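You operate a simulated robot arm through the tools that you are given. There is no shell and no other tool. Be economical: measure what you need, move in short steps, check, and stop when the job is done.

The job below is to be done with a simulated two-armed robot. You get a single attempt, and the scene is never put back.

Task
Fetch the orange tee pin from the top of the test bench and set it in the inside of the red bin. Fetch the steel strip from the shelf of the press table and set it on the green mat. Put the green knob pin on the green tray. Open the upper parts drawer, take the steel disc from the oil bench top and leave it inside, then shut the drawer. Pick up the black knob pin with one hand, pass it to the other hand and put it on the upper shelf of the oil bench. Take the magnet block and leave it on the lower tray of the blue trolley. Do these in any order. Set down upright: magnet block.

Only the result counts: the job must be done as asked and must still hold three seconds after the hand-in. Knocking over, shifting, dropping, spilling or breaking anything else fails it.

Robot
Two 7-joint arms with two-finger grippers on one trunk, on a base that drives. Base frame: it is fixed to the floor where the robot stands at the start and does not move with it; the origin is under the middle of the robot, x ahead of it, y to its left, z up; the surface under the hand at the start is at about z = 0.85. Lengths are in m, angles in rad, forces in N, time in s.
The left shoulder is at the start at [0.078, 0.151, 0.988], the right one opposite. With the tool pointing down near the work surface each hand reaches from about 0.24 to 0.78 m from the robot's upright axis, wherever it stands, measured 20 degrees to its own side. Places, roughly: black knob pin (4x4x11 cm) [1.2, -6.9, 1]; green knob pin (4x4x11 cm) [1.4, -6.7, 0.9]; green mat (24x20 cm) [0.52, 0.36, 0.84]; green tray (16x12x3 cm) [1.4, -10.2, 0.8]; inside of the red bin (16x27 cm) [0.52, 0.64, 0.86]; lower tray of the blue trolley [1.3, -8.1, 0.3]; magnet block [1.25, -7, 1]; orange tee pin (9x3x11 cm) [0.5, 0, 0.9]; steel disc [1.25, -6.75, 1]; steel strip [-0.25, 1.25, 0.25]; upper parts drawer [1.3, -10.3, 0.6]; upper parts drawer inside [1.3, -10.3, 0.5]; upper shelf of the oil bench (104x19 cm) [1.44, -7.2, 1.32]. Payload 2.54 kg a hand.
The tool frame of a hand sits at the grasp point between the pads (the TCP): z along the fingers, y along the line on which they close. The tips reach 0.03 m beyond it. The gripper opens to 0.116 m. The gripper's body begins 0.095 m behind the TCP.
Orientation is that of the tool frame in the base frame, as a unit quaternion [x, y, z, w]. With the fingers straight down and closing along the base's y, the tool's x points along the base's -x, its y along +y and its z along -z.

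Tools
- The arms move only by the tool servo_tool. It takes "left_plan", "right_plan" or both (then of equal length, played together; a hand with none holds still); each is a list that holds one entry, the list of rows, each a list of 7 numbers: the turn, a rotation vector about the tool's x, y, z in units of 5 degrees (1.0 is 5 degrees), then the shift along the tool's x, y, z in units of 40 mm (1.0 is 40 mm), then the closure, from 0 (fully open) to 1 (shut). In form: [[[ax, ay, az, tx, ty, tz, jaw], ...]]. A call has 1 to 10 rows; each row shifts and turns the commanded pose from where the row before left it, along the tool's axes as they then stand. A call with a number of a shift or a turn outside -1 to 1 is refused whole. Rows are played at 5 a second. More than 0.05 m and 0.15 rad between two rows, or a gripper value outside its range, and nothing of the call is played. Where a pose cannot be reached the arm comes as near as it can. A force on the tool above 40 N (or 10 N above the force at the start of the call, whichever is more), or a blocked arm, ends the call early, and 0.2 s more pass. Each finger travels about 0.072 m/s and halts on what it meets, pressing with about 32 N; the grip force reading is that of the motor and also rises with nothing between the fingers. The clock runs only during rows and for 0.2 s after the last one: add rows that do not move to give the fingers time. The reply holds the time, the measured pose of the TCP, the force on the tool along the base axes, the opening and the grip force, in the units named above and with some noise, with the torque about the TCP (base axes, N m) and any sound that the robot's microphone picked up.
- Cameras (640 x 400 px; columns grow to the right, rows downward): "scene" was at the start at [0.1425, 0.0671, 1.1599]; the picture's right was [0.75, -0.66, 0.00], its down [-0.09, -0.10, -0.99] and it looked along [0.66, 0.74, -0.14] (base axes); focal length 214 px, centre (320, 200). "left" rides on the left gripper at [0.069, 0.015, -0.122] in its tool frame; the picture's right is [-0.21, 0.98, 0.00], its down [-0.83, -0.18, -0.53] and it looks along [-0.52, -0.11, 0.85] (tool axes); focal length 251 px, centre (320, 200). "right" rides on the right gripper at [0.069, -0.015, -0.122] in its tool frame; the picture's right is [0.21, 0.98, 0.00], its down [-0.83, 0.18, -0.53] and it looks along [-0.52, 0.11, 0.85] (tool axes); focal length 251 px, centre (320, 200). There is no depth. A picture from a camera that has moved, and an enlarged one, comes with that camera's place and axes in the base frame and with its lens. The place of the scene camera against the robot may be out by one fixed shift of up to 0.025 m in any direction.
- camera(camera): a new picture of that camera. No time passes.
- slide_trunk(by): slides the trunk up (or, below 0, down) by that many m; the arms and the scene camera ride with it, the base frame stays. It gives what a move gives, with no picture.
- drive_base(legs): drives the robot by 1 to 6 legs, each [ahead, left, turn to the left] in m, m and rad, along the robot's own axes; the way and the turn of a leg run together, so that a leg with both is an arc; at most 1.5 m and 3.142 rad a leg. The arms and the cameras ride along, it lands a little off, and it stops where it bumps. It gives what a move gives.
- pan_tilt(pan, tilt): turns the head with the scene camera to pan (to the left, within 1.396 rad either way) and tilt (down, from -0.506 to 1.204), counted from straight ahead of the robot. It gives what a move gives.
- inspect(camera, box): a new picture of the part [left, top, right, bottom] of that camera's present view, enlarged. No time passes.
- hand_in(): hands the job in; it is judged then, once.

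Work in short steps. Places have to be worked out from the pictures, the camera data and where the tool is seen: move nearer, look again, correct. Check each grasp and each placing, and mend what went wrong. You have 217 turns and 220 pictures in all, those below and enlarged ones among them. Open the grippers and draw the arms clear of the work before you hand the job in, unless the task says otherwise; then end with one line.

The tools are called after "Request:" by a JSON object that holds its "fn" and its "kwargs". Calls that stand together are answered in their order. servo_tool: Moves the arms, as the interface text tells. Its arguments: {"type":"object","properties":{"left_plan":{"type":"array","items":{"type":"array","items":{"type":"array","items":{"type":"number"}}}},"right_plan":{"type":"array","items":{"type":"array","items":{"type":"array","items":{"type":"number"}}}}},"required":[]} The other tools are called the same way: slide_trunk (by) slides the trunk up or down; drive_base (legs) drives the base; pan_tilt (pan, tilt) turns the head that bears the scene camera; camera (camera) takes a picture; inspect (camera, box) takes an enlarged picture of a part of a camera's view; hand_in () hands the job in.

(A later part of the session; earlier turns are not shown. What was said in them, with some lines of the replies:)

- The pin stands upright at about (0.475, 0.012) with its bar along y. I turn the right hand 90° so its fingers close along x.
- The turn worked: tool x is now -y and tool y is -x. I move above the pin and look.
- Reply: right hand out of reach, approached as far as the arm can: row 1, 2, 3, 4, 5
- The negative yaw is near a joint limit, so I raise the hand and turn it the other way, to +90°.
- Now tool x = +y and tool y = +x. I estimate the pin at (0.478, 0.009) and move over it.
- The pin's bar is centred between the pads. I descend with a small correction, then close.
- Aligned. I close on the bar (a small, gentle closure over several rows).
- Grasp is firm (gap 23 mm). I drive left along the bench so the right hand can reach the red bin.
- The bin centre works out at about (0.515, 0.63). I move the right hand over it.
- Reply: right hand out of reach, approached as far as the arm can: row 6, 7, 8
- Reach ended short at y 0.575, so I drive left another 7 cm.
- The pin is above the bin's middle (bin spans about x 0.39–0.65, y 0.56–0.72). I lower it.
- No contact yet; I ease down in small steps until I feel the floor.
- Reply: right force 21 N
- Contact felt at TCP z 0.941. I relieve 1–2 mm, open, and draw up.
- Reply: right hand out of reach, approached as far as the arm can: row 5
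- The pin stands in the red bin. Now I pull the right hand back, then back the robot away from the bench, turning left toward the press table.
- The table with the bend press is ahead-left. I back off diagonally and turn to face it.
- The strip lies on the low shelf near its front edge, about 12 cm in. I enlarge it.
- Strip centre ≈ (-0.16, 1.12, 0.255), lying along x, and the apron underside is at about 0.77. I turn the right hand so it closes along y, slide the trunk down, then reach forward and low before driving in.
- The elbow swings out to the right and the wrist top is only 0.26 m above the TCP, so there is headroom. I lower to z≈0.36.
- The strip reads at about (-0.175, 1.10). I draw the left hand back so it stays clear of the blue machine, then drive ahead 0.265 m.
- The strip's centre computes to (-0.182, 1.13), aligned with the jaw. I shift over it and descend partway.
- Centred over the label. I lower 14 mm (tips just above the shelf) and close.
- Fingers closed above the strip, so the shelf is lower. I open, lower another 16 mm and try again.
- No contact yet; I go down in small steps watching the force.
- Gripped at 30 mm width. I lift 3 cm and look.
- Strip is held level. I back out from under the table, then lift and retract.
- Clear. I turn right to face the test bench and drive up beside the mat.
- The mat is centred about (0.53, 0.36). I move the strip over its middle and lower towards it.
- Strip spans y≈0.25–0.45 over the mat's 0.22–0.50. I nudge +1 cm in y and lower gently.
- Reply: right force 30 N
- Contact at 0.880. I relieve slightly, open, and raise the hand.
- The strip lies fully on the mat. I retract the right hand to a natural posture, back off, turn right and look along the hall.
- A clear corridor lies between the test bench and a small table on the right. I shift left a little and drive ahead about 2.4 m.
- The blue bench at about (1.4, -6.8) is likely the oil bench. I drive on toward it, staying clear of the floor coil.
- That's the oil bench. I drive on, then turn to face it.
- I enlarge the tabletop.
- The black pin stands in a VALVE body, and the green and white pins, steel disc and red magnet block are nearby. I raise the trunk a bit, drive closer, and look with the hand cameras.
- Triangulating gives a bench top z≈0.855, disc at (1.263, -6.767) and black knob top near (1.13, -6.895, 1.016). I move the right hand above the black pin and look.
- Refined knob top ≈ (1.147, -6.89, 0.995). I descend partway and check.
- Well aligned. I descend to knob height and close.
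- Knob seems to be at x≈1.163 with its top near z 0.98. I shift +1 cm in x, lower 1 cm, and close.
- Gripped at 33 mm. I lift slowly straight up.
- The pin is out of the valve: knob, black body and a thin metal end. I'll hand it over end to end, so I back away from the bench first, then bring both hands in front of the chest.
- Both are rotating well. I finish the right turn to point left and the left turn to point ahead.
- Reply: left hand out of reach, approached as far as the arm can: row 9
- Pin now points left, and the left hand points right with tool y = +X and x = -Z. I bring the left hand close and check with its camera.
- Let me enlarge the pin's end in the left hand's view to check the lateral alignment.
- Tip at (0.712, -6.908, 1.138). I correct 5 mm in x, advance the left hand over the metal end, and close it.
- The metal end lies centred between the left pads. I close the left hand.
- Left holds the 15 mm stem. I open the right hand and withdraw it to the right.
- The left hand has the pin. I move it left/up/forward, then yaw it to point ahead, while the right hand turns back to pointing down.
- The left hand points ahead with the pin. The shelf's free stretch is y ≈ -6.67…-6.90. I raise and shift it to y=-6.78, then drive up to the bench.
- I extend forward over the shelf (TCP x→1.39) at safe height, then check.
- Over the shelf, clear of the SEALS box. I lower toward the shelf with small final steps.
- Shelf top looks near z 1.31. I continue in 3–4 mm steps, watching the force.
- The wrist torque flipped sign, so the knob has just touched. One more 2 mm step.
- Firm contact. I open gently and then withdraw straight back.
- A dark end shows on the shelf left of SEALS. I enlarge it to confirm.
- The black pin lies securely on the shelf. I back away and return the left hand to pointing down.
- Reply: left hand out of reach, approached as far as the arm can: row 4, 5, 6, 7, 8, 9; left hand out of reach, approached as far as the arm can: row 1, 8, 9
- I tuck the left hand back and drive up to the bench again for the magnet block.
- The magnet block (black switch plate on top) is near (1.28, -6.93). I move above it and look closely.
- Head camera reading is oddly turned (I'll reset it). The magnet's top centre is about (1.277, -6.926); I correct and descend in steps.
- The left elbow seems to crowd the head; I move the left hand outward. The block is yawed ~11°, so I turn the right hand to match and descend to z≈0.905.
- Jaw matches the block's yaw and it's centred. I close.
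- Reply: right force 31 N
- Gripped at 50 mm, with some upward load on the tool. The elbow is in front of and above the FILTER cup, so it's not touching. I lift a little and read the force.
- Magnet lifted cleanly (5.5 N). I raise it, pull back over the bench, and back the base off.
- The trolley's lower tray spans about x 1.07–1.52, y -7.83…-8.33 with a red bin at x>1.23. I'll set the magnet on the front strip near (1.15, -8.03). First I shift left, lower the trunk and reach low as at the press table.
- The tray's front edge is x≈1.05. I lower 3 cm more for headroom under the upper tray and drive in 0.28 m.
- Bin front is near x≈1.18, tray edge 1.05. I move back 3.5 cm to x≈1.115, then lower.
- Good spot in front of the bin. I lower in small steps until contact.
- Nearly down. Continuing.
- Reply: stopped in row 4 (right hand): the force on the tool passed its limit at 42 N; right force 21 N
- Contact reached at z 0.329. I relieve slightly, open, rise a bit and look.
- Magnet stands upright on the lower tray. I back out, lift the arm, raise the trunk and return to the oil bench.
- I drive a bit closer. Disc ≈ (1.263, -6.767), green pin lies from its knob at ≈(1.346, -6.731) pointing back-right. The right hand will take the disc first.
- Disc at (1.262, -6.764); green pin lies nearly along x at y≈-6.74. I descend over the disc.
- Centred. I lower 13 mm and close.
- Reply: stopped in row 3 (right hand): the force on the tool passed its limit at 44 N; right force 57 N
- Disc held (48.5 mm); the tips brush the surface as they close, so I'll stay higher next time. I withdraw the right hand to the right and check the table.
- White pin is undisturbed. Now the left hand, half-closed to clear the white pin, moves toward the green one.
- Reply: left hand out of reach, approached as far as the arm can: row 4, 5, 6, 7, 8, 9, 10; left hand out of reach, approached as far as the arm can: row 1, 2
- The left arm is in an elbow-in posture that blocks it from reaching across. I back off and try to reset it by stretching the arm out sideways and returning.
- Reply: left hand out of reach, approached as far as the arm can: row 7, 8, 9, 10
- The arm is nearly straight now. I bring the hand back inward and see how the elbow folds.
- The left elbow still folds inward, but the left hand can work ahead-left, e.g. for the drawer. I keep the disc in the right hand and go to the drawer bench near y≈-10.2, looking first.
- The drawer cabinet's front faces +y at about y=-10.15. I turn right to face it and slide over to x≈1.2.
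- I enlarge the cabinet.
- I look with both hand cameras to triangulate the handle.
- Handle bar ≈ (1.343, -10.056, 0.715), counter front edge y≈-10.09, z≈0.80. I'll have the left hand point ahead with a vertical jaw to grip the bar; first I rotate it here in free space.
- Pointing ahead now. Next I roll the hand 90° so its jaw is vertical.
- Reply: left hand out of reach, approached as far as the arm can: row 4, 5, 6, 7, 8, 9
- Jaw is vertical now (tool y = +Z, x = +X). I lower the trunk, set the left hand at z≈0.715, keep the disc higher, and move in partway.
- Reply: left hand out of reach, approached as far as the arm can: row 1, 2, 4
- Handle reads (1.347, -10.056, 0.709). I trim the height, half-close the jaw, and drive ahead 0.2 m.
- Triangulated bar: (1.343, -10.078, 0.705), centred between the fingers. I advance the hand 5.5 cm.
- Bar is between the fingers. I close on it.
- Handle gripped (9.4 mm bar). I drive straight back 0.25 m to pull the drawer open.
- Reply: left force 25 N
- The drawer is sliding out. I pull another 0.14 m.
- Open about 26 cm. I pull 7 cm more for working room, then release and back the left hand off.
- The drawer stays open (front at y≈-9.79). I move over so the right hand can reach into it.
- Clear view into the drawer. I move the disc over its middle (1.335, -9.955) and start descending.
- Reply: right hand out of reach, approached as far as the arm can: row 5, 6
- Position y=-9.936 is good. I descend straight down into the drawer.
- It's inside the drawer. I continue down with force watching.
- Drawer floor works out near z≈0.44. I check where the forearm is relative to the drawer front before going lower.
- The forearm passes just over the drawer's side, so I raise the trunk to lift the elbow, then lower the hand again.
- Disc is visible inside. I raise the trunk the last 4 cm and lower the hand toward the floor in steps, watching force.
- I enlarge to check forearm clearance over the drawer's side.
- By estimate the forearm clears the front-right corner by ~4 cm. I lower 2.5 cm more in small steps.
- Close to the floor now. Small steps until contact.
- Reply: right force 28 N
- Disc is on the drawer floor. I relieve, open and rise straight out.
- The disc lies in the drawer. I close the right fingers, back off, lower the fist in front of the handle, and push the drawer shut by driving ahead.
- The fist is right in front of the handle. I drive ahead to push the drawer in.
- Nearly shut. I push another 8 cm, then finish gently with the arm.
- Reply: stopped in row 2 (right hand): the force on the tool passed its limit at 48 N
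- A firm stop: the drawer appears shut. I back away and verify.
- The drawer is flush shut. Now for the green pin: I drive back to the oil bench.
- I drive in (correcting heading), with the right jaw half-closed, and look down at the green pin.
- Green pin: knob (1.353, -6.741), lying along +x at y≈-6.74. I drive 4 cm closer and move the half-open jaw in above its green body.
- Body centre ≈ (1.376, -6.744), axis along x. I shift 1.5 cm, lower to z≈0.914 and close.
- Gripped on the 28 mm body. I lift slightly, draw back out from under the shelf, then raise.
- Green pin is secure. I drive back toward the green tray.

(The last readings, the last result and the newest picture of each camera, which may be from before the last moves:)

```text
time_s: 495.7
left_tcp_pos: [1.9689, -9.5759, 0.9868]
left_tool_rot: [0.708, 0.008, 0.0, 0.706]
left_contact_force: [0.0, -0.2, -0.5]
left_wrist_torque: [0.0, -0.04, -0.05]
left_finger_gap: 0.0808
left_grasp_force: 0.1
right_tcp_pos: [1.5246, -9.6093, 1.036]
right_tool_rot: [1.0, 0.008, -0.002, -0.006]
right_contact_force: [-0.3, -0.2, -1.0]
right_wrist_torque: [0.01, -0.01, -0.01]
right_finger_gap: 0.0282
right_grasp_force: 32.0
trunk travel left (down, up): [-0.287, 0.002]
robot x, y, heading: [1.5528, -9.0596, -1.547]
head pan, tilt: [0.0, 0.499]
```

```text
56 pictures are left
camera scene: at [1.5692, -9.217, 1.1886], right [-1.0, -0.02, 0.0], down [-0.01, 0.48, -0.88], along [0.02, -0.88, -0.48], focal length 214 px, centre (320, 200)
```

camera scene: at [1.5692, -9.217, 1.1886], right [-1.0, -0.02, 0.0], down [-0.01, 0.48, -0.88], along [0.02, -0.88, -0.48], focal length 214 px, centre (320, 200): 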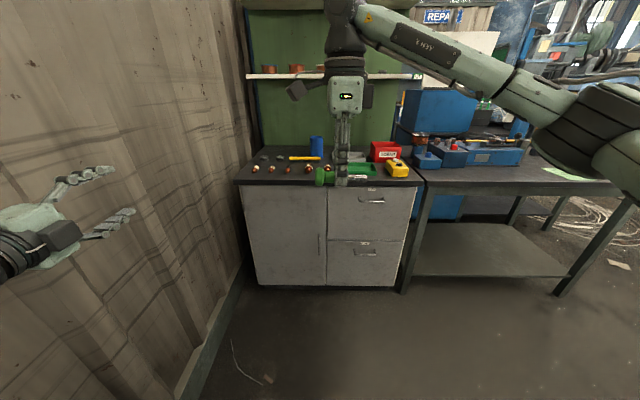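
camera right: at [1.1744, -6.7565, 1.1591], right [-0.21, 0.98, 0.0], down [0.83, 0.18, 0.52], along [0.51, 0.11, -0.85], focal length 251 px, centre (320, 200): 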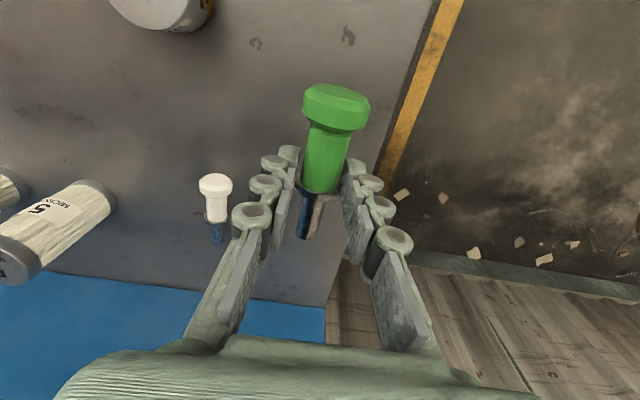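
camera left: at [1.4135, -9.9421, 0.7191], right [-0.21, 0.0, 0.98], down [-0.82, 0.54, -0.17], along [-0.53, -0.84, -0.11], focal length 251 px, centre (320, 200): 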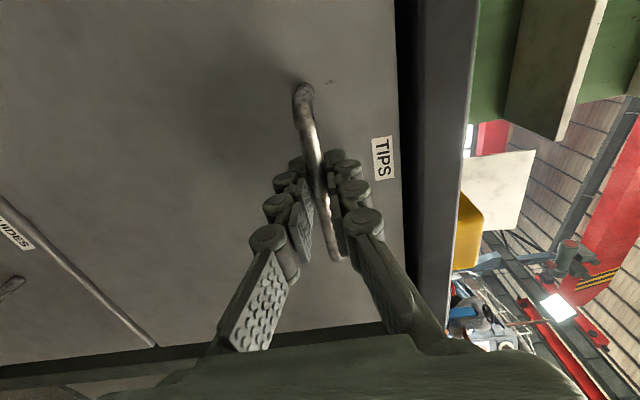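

I drive ahead to bring the pin above the tray and look down.

Request:
{"fn": "drive_base", "kwargs": {"legs": [[0, -0.12, -0.022], [0.46, 0, 0]]}}

Request:
{"fn": "camera", "kwargs": {"camera": "right"}}

Request:
{"fn": "camera", "kwargs": {"camera": "scene"}}

```text
time_s: 499.9
left_tcp_pos: [1.8333, -10.0439, 0.9878]
left_tool_rot: [0.708, -0.001, -0.008, 0.706]
left_contact_force: [1.1, 1.0, -0.4]
left_wrist_torque: [-0.01, -0.01, -0.01]
left_finger_gap: 0.0812
left_grasp_force: 0.0
right_tcp_pos: [1.386, -10.0668, 1.0346]
right_tool_rot: [1.0, -0.004, -0.003, -0.006]
right_contact_force: [0.7, -0.8, -0.4]
right_wrist_torque: [0.01, 0.0, -0.01]
right_finger_gap: 0.028
right_grasp_force: 31.6
trunk travel left (down, up): [-0.287, 0.002]
robot x, y, heading: [1.4319, -9.5117, -1.574]
head pan, tilt: [0.0, 0.499]
```

```text
55 pictures are left
camera right: at [1.4571, -10.0536, 1.1581], right [0.21, -0.98, -0.01], down [-0.83, -0.18, 0.54], along [-0.53, -0.1, -0.84], focal length 251 px, centre (320, 200)
```

right: 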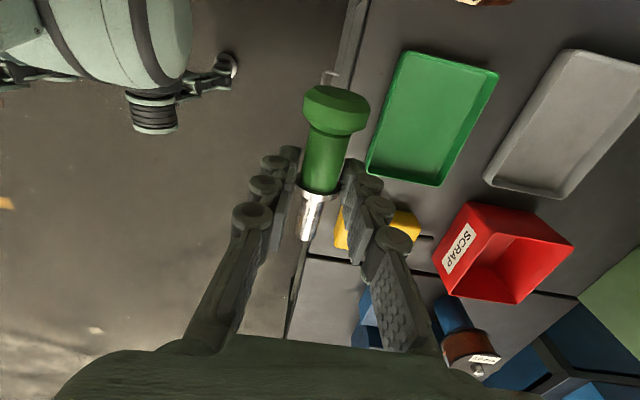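

```text
54 pictures are left
camera scene: at [1.4421, -9.6749, 1.1886], right [-1.0, 0.01, 0.0], down [0.0, 0.48, -0.88], along [-0.01, -0.88, -0.48], focal length 214 px, centre (320, 200)
```

scene: 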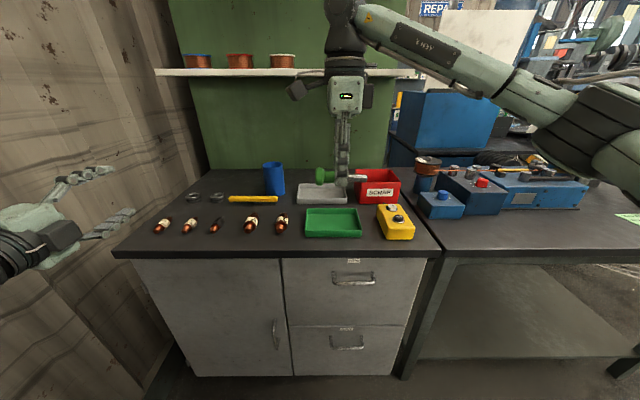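

Tray spans x 1.31–1.47, y -10.15…-10.26. I drive 5 cm closer, then centre the pin over it and lower partway.

Request:
{"fn": "drive_base", "kwargs": {"legs": [[0.05, 0, 0]]}}

Request:
{"fn": "servo_tool", "kwargs": {"right_plan": [[[0, 0, 0, 0.1, 0.55, 0, 1], [0, 0, 0, 0.1, 0.55, 0, 1], [0, 0, 0, 0.1, 0.55, 0, 1], [0, 0, 0, 0.1, 0.55, 0.3, 1], [0, 0, 0, 0, 0, 0.8, 1], [0, 0, 0, 0, 0, 0.8, 1], [0, 0, 0, 0, 0, 0.6, 1], [0, 0, 0, 0, 0, 0, 1]]]}}

Request:
{"fn": "camera", "kwargs": {"camera": "right"}}

Request:
{"fn": "inspect", "kwargs": {"camera": "scene", "box": [230, 130, 450, 270]}}

```text
time_s: 500.8
left_tcp_pos: [1.8336, -10.0934, 0.9873]
left_tool_rot: [0.709, 0.0, -0.007, 0.706]
left_contact_force: [0.5, -0.1, -0.2]
left_wrist_torque: [-0.03, 0.05, -0.05]
left_finger_gap: 0.081
left_grasp_force: 0.1
right_tcp_pos: [1.3866, -10.1172, 1.0345]
right_tool_rot: [1.0, -0.004, -0.003, -0.006]
right_contact_force: [-1.0, -1.2, -1.1]
right_wrist_torque: [0.01, 0.01, 0.02]
right_finger_gap: 0.0283
right_grasp_force: 31.5
trunk travel left (down, up): [-0.287, 0.002]
robot x, y, heading: [1.4315, -9.5633, -1.578]
head pan, tilt: [0.0, 0.499]
```

```text
time_s: 502.6
left_tcp_pos: [1.8345, -10.0939, 0.9872]
left_tool_rot: [0.707, 0.0, -0.008, 0.707]
left_contact_force: [-0.8, 0.0, -0.2]
left_wrist_torque: [0.01, 0.02, 0.01]
left_finger_gap: 0.081
left_grasp_force: 0.1
right_tcp_pos: [1.4024, -10.1998, 0.9317]
right_tool_rot: [1.0, -0.004, -0.002, -0.007]
right_contact_force: [0.6, 0.6, -1.3]
right_wrist_torque: [0.0, 0.02, 0.03]
right_finger_gap: 0.0283
right_grasp_force: 32.5
trunk travel left (down, up): [-0.287, 0.002]
robot x, y, heading: [1.4295, -9.5681, -1.576]
head pan, tilt: [0.0, 0.499]
```

```text
53 pictures are left
camera right: at [1.4731, -10.1871, 1.0554], right [0.21, -0.98, -0.01], down [-0.82, -0.18, 0.54], along [-0.53, -0.1, -0.84], focal length 251 px, centre (320, 200)
```

right: 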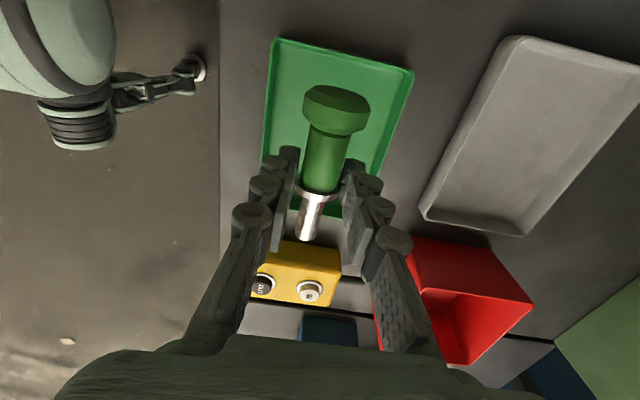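

```text
2.86 times, centred on (340, 200) of scene
camera zoom: at [1.442, -9.7251, 1.1887], right [-1.0, 0.01, 0.0], down [0.0, 0.48, -0.88], along [0.0, -0.88, -0.48], focal length 613 px, centre (263, 200)
```

zoom: 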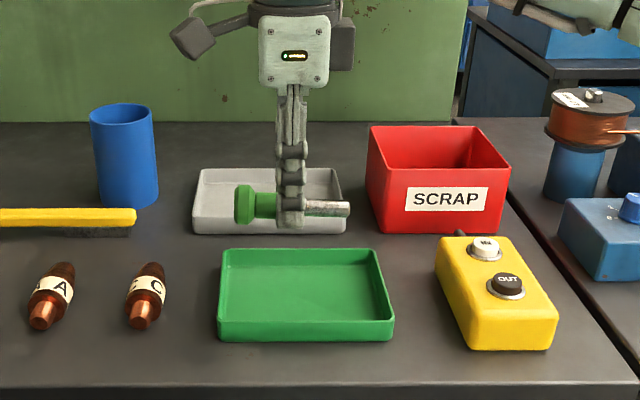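

Aligned. I lower into the tray with small final steps.

Request:
{"fn": "servo_tool", "kwargs": {"right_plan": [[[0, 0, 0, -0.1, 0.08, 0.5, 1], [0, 0, 0, 0, 0, 0.4, 1], [0, 0, 0, 0, 0, 0.2, 1], [0, 0, 0, 0, 0, 0.1, 1], [0, 0, 0, 0, 0, 0.1, 1], [0, 0, 0, 0, 0, 0, 1]]]}}

Request:
{"fn": "camera", "kwargs": {"camera": "right"}}

Request:
{"fn": "inspect", "kwargs": {"camera": "scene", "box": [230, 130, 450, 270]}}

```text
time_s: 504.0
left_tcp_pos: [1.8343, -10.0949, 0.9875]
left_tool_rot: [0.709, -0.001, -0.008, 0.706]
left_contact_force: [0.2, 0.0, 0.5]
left_wrist_torque: [0.04, 0.01, 0.03]
left_finger_gap: 0.0809
left_grasp_force: 0.1
right_tcp_pos: [1.3993, -10.2056, 0.88]
right_tool_rot: [1.0, -0.004, -0.003, -0.006]
right_contact_force: [0.1, 0.2, -0.7]
right_wrist_torque: [0.0, 0.04, 0.0]
right_finger_gap: 0.0281
right_grasp_force: 31.9
trunk travel left (down, up): [-0.287, 0.002]
robot x, y, heading: [1.4273, -9.5675, -1.576]
head pan, tilt: [0.0, 0.499]
```

```text
51 pictures are left
camera right: at [1.4691, -10.1917, 1.0038], right [0.21, -0.98, -0.01], down [-0.82, -0.18, 0.54], along [-0.53, -0.1, -0.84], focal length 251 px, centre (320, 200)
```

right: 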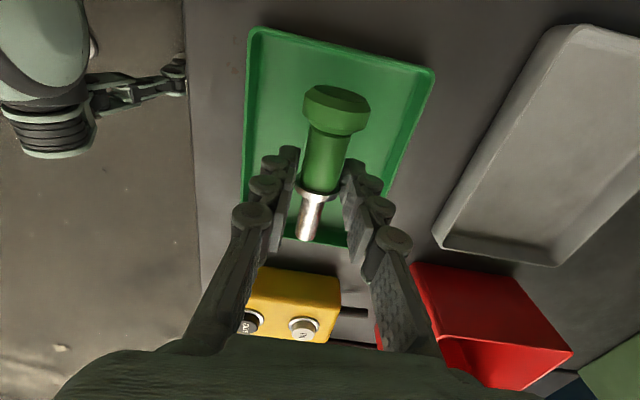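

```text
2.86 times, centred on (340, 200) of scene
camera zoom: at [1.442, -9.7252, 1.1886], right [-1.0, 0.01, 0.0], down [0.0, 0.48, -0.88], along [0.0, -0.88, -0.48], focal length 613 px, centre (263, 200)
```

zoom: 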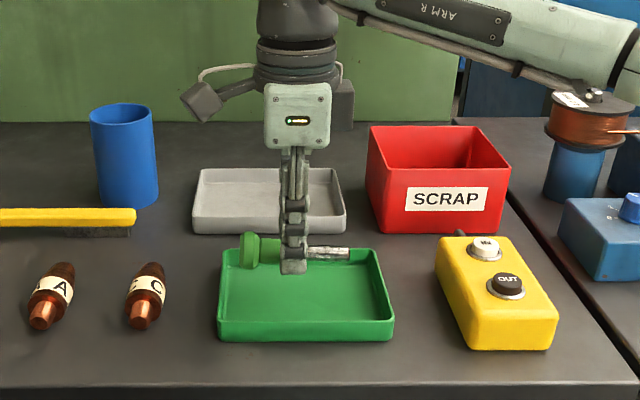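

Still inside the tray outline. I lower on in 4 mm steps.

Request:
{"fn": "servo_tool", "kwargs": {"right_plan": [[[0, 0, 0, 0, 0, 0.1, 1], [0, 0, 0, 0, 0, 0.1, 1], [0, 0, 0, 0, 0, 0.1, 1], [0, 0, 0, 0, 0, 0, 1]]]}}

```text
time_s: 505.0
left_tcp_pos: [1.8332, -10.0939, 0.9873]
left_tool_rot: [0.708, 0.0, -0.007, 0.706]
left_contact_force: [-0.3, 0.9, 0.6]
left_wrist_torque: [0.01, 0.01, -0.01]
left_finger_gap: 0.0814
left_grasp_force: 0.0
right_tcp_pos: [1.3959, -10.2061, 0.87]
right_tool_rot: [1.0, -0.005, -0.003, -0.007]
right_contact_force: [0.3, -0.5, -1.7]
right_wrist_torque: [0.0, 0.03, 0.01]
right_finger_gap: 0.0284
right_grasp_force: 31.8
trunk travel left (down, up): [-0.287, 0.002]
robot x, y, heading: [1.4317, -9.5621, -1.577]
head pan, tilt: [0.0, 0.499]
```

Request:
{"fn": "servo_tool", "kwargs": {"right_plan": [[[0, 0, 0, 0, 0, 0.1, 1], [0, 0, 0, 0, 0, 0.1, 1], [0, 0, 0, 0, 0, 0.1, 1], [0, 0, 0, 0, 0, 0, 1]]]}}

Request:
{"fn": "inspect", "kwargs": {"camera": "scene", "box": [230, 130, 450, 270]}}

```text
time_s: 506.0
left_tcp_pos: [1.8332, -10.0949, 0.9878]
left_tool_rot: [0.708, 0.0, -0.007, 0.706]
left_contact_force: [0.7, 0.0, -0.2]
left_wrist_torque: [-0.01, 0.01, -0.01]
left_finger_gap: 0.0812
left_grasp_force: 0.0
right_tcp_pos: [1.3952, -10.2057, 0.8578]
right_tool_rot: [1.0, -0.004, -0.003, -0.006]
right_contact_force: [0.7, -0.1, -1.4]
right_wrist_torque: [0.01, 0.03, -0.02]
right_finger_gap: 0.0283
right_grasp_force: 31.7
trunk travel left (down, up): [-0.287, 0.002]
robot x, y, heading: [1.4316, -9.5655, -1.58]
head pan, tilt: [0.0, 0.499]
```

```text
2.86 times, centred on (340, 200) of scene
camera zoom: at [1.442, -9.7252, 1.1886], right [-1.0, 0.01, 0.0], down [0.0, 0.48, -0.88], along [0.0, -0.88, -0.48], focal length 613 px, centre (263, 200)
```

zoom: 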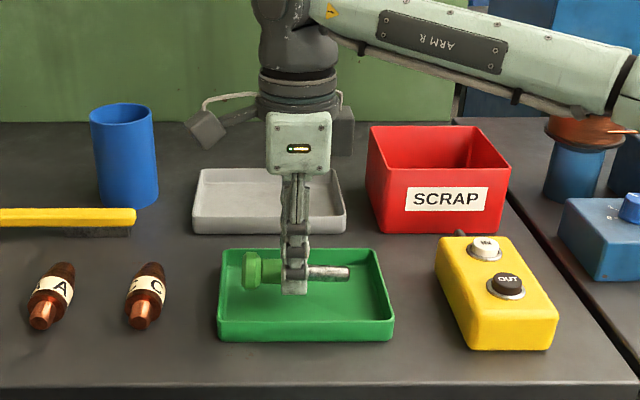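

A bit more to go; I also nudge 1 cm toward the front.

Request:
{"fn": "servo_tool", "kwargs": {"right_plan": [[[0, 0, 0, 0, -0.2, 0.1, 1], [0, 0, 0, 0, 0, 0.1, 1], [0, 0, 0, 0, 0, 0.1, 1], [0, 0, 0, 0, 0, 0, 1]]]}}

```text
time_s: 507.0
left_tcp_pos: [1.8338, -10.0936, 0.9882]
left_tool_rot: [0.708, 0.0, -0.008, 0.706]
left_contact_force: [0.5, -0.3, 0.4]
left_wrist_torque: [0.0, -0.02, 0.01]
left_finger_gap: 0.0812
left_grasp_force: 0.1
right_tcp_pos: [1.3979, -10.1991, 0.8462]
right_tool_rot: [1.0, -0.004, -0.002, -0.007]
right_contact_force: [-0.1, 0.1, -1.5]
right_wrist_torque: [-0.01, 0.0, -0.01]
right_finger_gap: 0.0283
right_grasp_force: 32.6
trunk travel left (down, up): [-0.287, 0.002]
robot x, y, heading: [1.4266, -9.5636, -1.576]
head pan, tilt: [0.0, 0.499]
```

Request:
{"fn": "servo_tool", "kwargs": {"right_plan": [[[0, 0, 0, 0, 0, 0.1, 1], [0, 0, 0, 0, 0, 0.1, 1], [0, 0, 0, 0, 0, 0.1, 1], [0, 0, 0, 0, 0, 0, 1]]]}}

Request:
{"fn": "inspect", "kwargs": {"camera": "scene", "box": [230, 130, 450, 270]}}

```text
time_s: 508.0
left_tcp_pos: [1.8331, -10.0925, 0.9892]
left_tool_rot: [0.708, 0.0, -0.007, 0.707]
left_contact_force: [-0.5, 0.2, -1.7]
left_wrist_torque: [0.01, 0.01, 0.03]
left_finger_gap: 0.0815
left_grasp_force: 0.1
right_tcp_pos: [1.3981, -10.1982, 0.8369]
right_tool_rot: [1.0, -0.004, -0.002, -0.003]
right_contact_force: [-1.7, -2.5, 23.0]
right_wrist_torque: [-0.09, 0.11, 0.04]
right_finger_gap: 0.0285
right_grasp_force: 32.2
trunk travel left (down, up): [-0.287, 0.002]
robot x, y, heading: [1.4319, -9.5668, -1.576]
head pan, tilt: [0.0, 0.499]
```

```text
2.86 times, centred on (340, 200) of scene
camera zoom: at [1.442, -9.7232, 1.1893], right [-1.0, 0.01, 0.0], down [0.0, 0.48, -0.88], along [0.0, -0.88, -0.48], focal length 613 px, centre (263, 200)
```

zoom: 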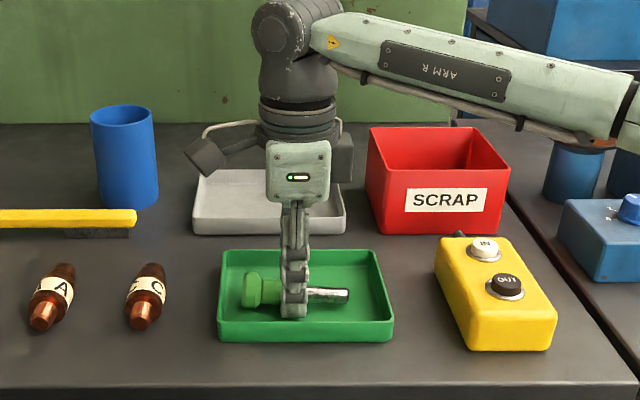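

Contact. I rise 3 mm, open moderately, and lift out.

Request:
{"fn": "servo_tool", "kwargs": {"right_plan": [[[0, 0, 0, 0, 0, -0.1, 1], [0, 0, 0, 0, 0, 0, 0.75], [0, 0, 0, 0, 0, 0, 0.6], [0, 0, 0, 0, 0, 0, 0.5], [0, 0, 0, 0, 0, 0, 0.5]]]}}

Request:
{"fn": "servo_tool", "kwargs": {"right_plan": [[[0, 0, 0, 0, 0, -0.4, 0.5], [0, 0, 0, 0, 0, -0.7, 0.5], [0, 0, 0, 0, 0, -0.9, 0.5], [0, 0, 0, 0, 0, -0.9, 0.5], [0, 0, 0, 0, 0, -0.9, 0.5], [0, 0, 0, 0, 0, -0.9, 0.5]]]}}

Request:
{"fn": "camera", "kwargs": {"camera": "right"}}

Request:
{"fn": "inspect", "kwargs": {"camera": "scene", "box": [230, 130, 450, 270]}}

```text
time_s: 509.2
left_tcp_pos: [1.8352, -10.094, 0.9876]
left_tool_rot: [0.707, 0.001, -0.008, 0.707]
left_contact_force: [-0.3, -0.2, 0.8]
left_wrist_torque: [0.02, 0.01, 0.0]
left_finger_gap: 0.0811
left_grasp_force: 0.0
right_tcp_pos: [1.3955, -10.1979, 0.8391]
right_tool_rot: [1.0, -0.004, -0.003, -0.007]
right_contact_force: [-0.3, 0.2, -0.4]
right_wrist_torque: [0.0, 0.02, -0.03]
right_finger_gap: 0.0578
right_grasp_force: 0.0
trunk travel left (down, up): [-0.287, 0.002]
robot x, y, heading: [1.4283, -9.56, -1.57]
head pan, tilt: [0.0, 0.499]
```

```text
time_s: 510.6
left_tcp_pos: [1.8342, -10.0954, 0.988]
left_tool_rot: [0.708, 0.0, -0.008, 0.706]
left_contact_force: [0.2, -0.2, -0.1]
left_wrist_torque: [-0.03, 0.02, 0.0]
left_finger_gap: 0.0813
left_grasp_force: 0.0
right_tcp_pos: [1.3984, -10.1987, 1.0288]
right_tool_rot: [1.0, -0.005, -0.003, -0.006]
right_contact_force: [-0.6, 0.1, -0.3]
right_wrist_torque: [-0.02, 0.02, 0.0]
right_finger_gap: 0.058
right_grasp_force: 0.1
trunk travel left (down, up): [-0.287, 0.002]
robot x, y, heading: [1.4301, -9.5576, -1.578]
head pan, tilt: [0.0, 0.499]
```

```text
47 pictures are left
camera right: at [1.4679, -10.1862, 1.1504], right [0.21, -0.98, -0.01], down [-0.82, -0.18, 0.54], along [-0.53, -0.1, -0.84], focal length 251 px, centre (320, 200)
```

right: 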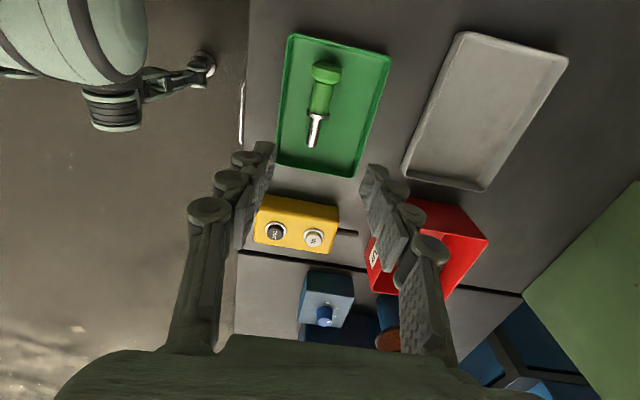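

```text
2.86 times, centred on (340, 200) of scene
camera zoom: at [1.4422, -9.7248, 1.1887], right [-1.0, 0.01, 0.0], down [0.0, 0.48, -0.88], along [0.0, -0.88, -0.48], focal length 613 px, centre (263, 200)
```

zoom: 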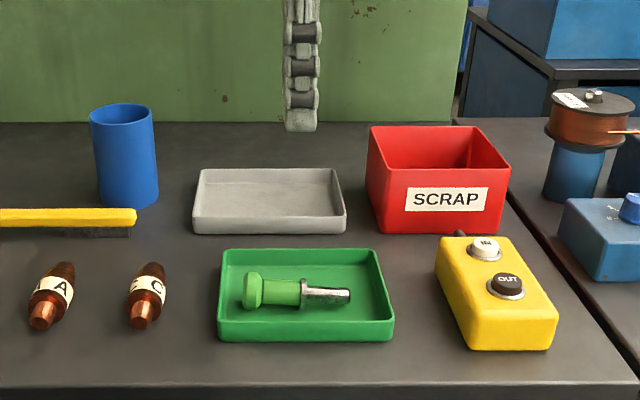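

The green pin lies in the green tray. I open both hands and back the robot clear, then take a final look.

Request:
{"fn": "servo_tool", "kwargs": {"right_plan": [[[0, 0, 0, 0, -0.6, -0.4, 0], [0, 0, 0, 0, -0.6, 0, 0], [0, 0, 0, 0, 0, 0, 0]]], "left_plan": [[[0, 0, 0, 0, 0, 0, 0], [0, 0, 0, 0, 0, 0, 0], [0, 0, 0, 0, 0, 0, 0]]]}}

Request:
{"fn": "drive_base", "kwargs": {"legs": [[-0.55, 0, 0]]}}

Request:
{"fn": "camera", "kwargs": {"camera": "scene"}}

```text
time_s: 511.4
left_tcp_pos: [1.8342, -10.0948, 0.9863]
left_tool_rot: [0.707, 0.0, -0.008, 0.707]
left_contact_force: [-0.2, 0.7, -0.1]
left_wrist_torque: [-0.02, -0.02, 0.03]
left_finger_gap: 0.116
left_grasp_force: 0.1
right_tcp_pos: [1.3978, -10.1512, 1.0443]
right_tool_rot: [1.0, -0.004, -0.002, -0.007]
right_contact_force: [-0.3, -0.4, -0.3]
right_wrist_torque: [-0.01, -0.01, 0.01]
right_finger_gap: 0.1162
right_grasp_force: 0.0
trunk travel left (down, up): [-0.287, 0.002]
robot x, y, heading: [1.4305, -9.5634, -1.574]
head pan, tilt: [0.0, 0.499]
```

```text
time_s: 514.6
left_tcp_pos: [1.8399, -9.5336, 0.9873]
left_tool_rot: [0.708, 0.005, -0.003, 0.706]
left_contact_force: [-1.1, 0.1, -0.5]
left_wrist_torque: [0.01, 0.0, -0.04]
left_finger_gap: 0.116
left_grasp_force: 0.0
right_tcp_pos: [1.4058, -9.5974, 1.0429]
right_tool_rot: [1.0, 0.003, -0.003, -0.005]
right_contact_force: [0.0, 0.6, -0.2]
right_wrist_torque: [-0.03, 0.04, 0.0]
right_finger_gap: 0.1162
right_grasp_force: 0.0
trunk travel left (down, up): [-0.287, 0.002]
robot x, y, heading: [1.4296, -9.0063, -1.561]
head pan, tilt: [0.0, 0.499]
```

```text
45 pictures are left
camera scene: at [1.4433, -9.1705, 1.1887], right [-1.0, -0.01, 0.0], down [0.0, 0.48, -0.88], along [0.01, -0.88, -0.48], focal length 214 px, centre (320, 200)
```

scene: 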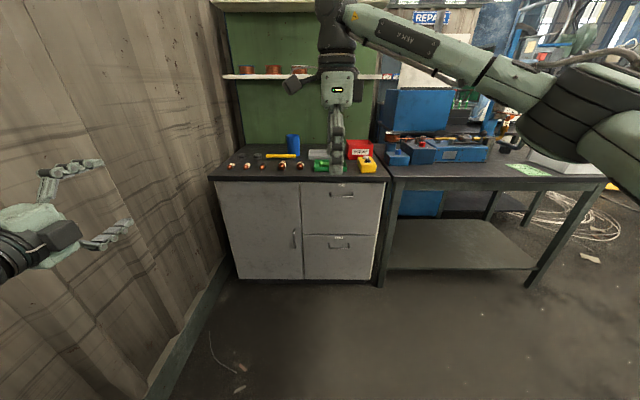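

Everything is placed, the drawer is shut, the grippers are open and the arms are clear, so I hand in.

Request:
{"fn": "hand_in", "kwargs": {}}

```text
The job is handed in.
```

All six tasks are done and the job is handed in. I checked each placement by camera right after setting it down, and the magnet block is upright on the trolley's lower tray.
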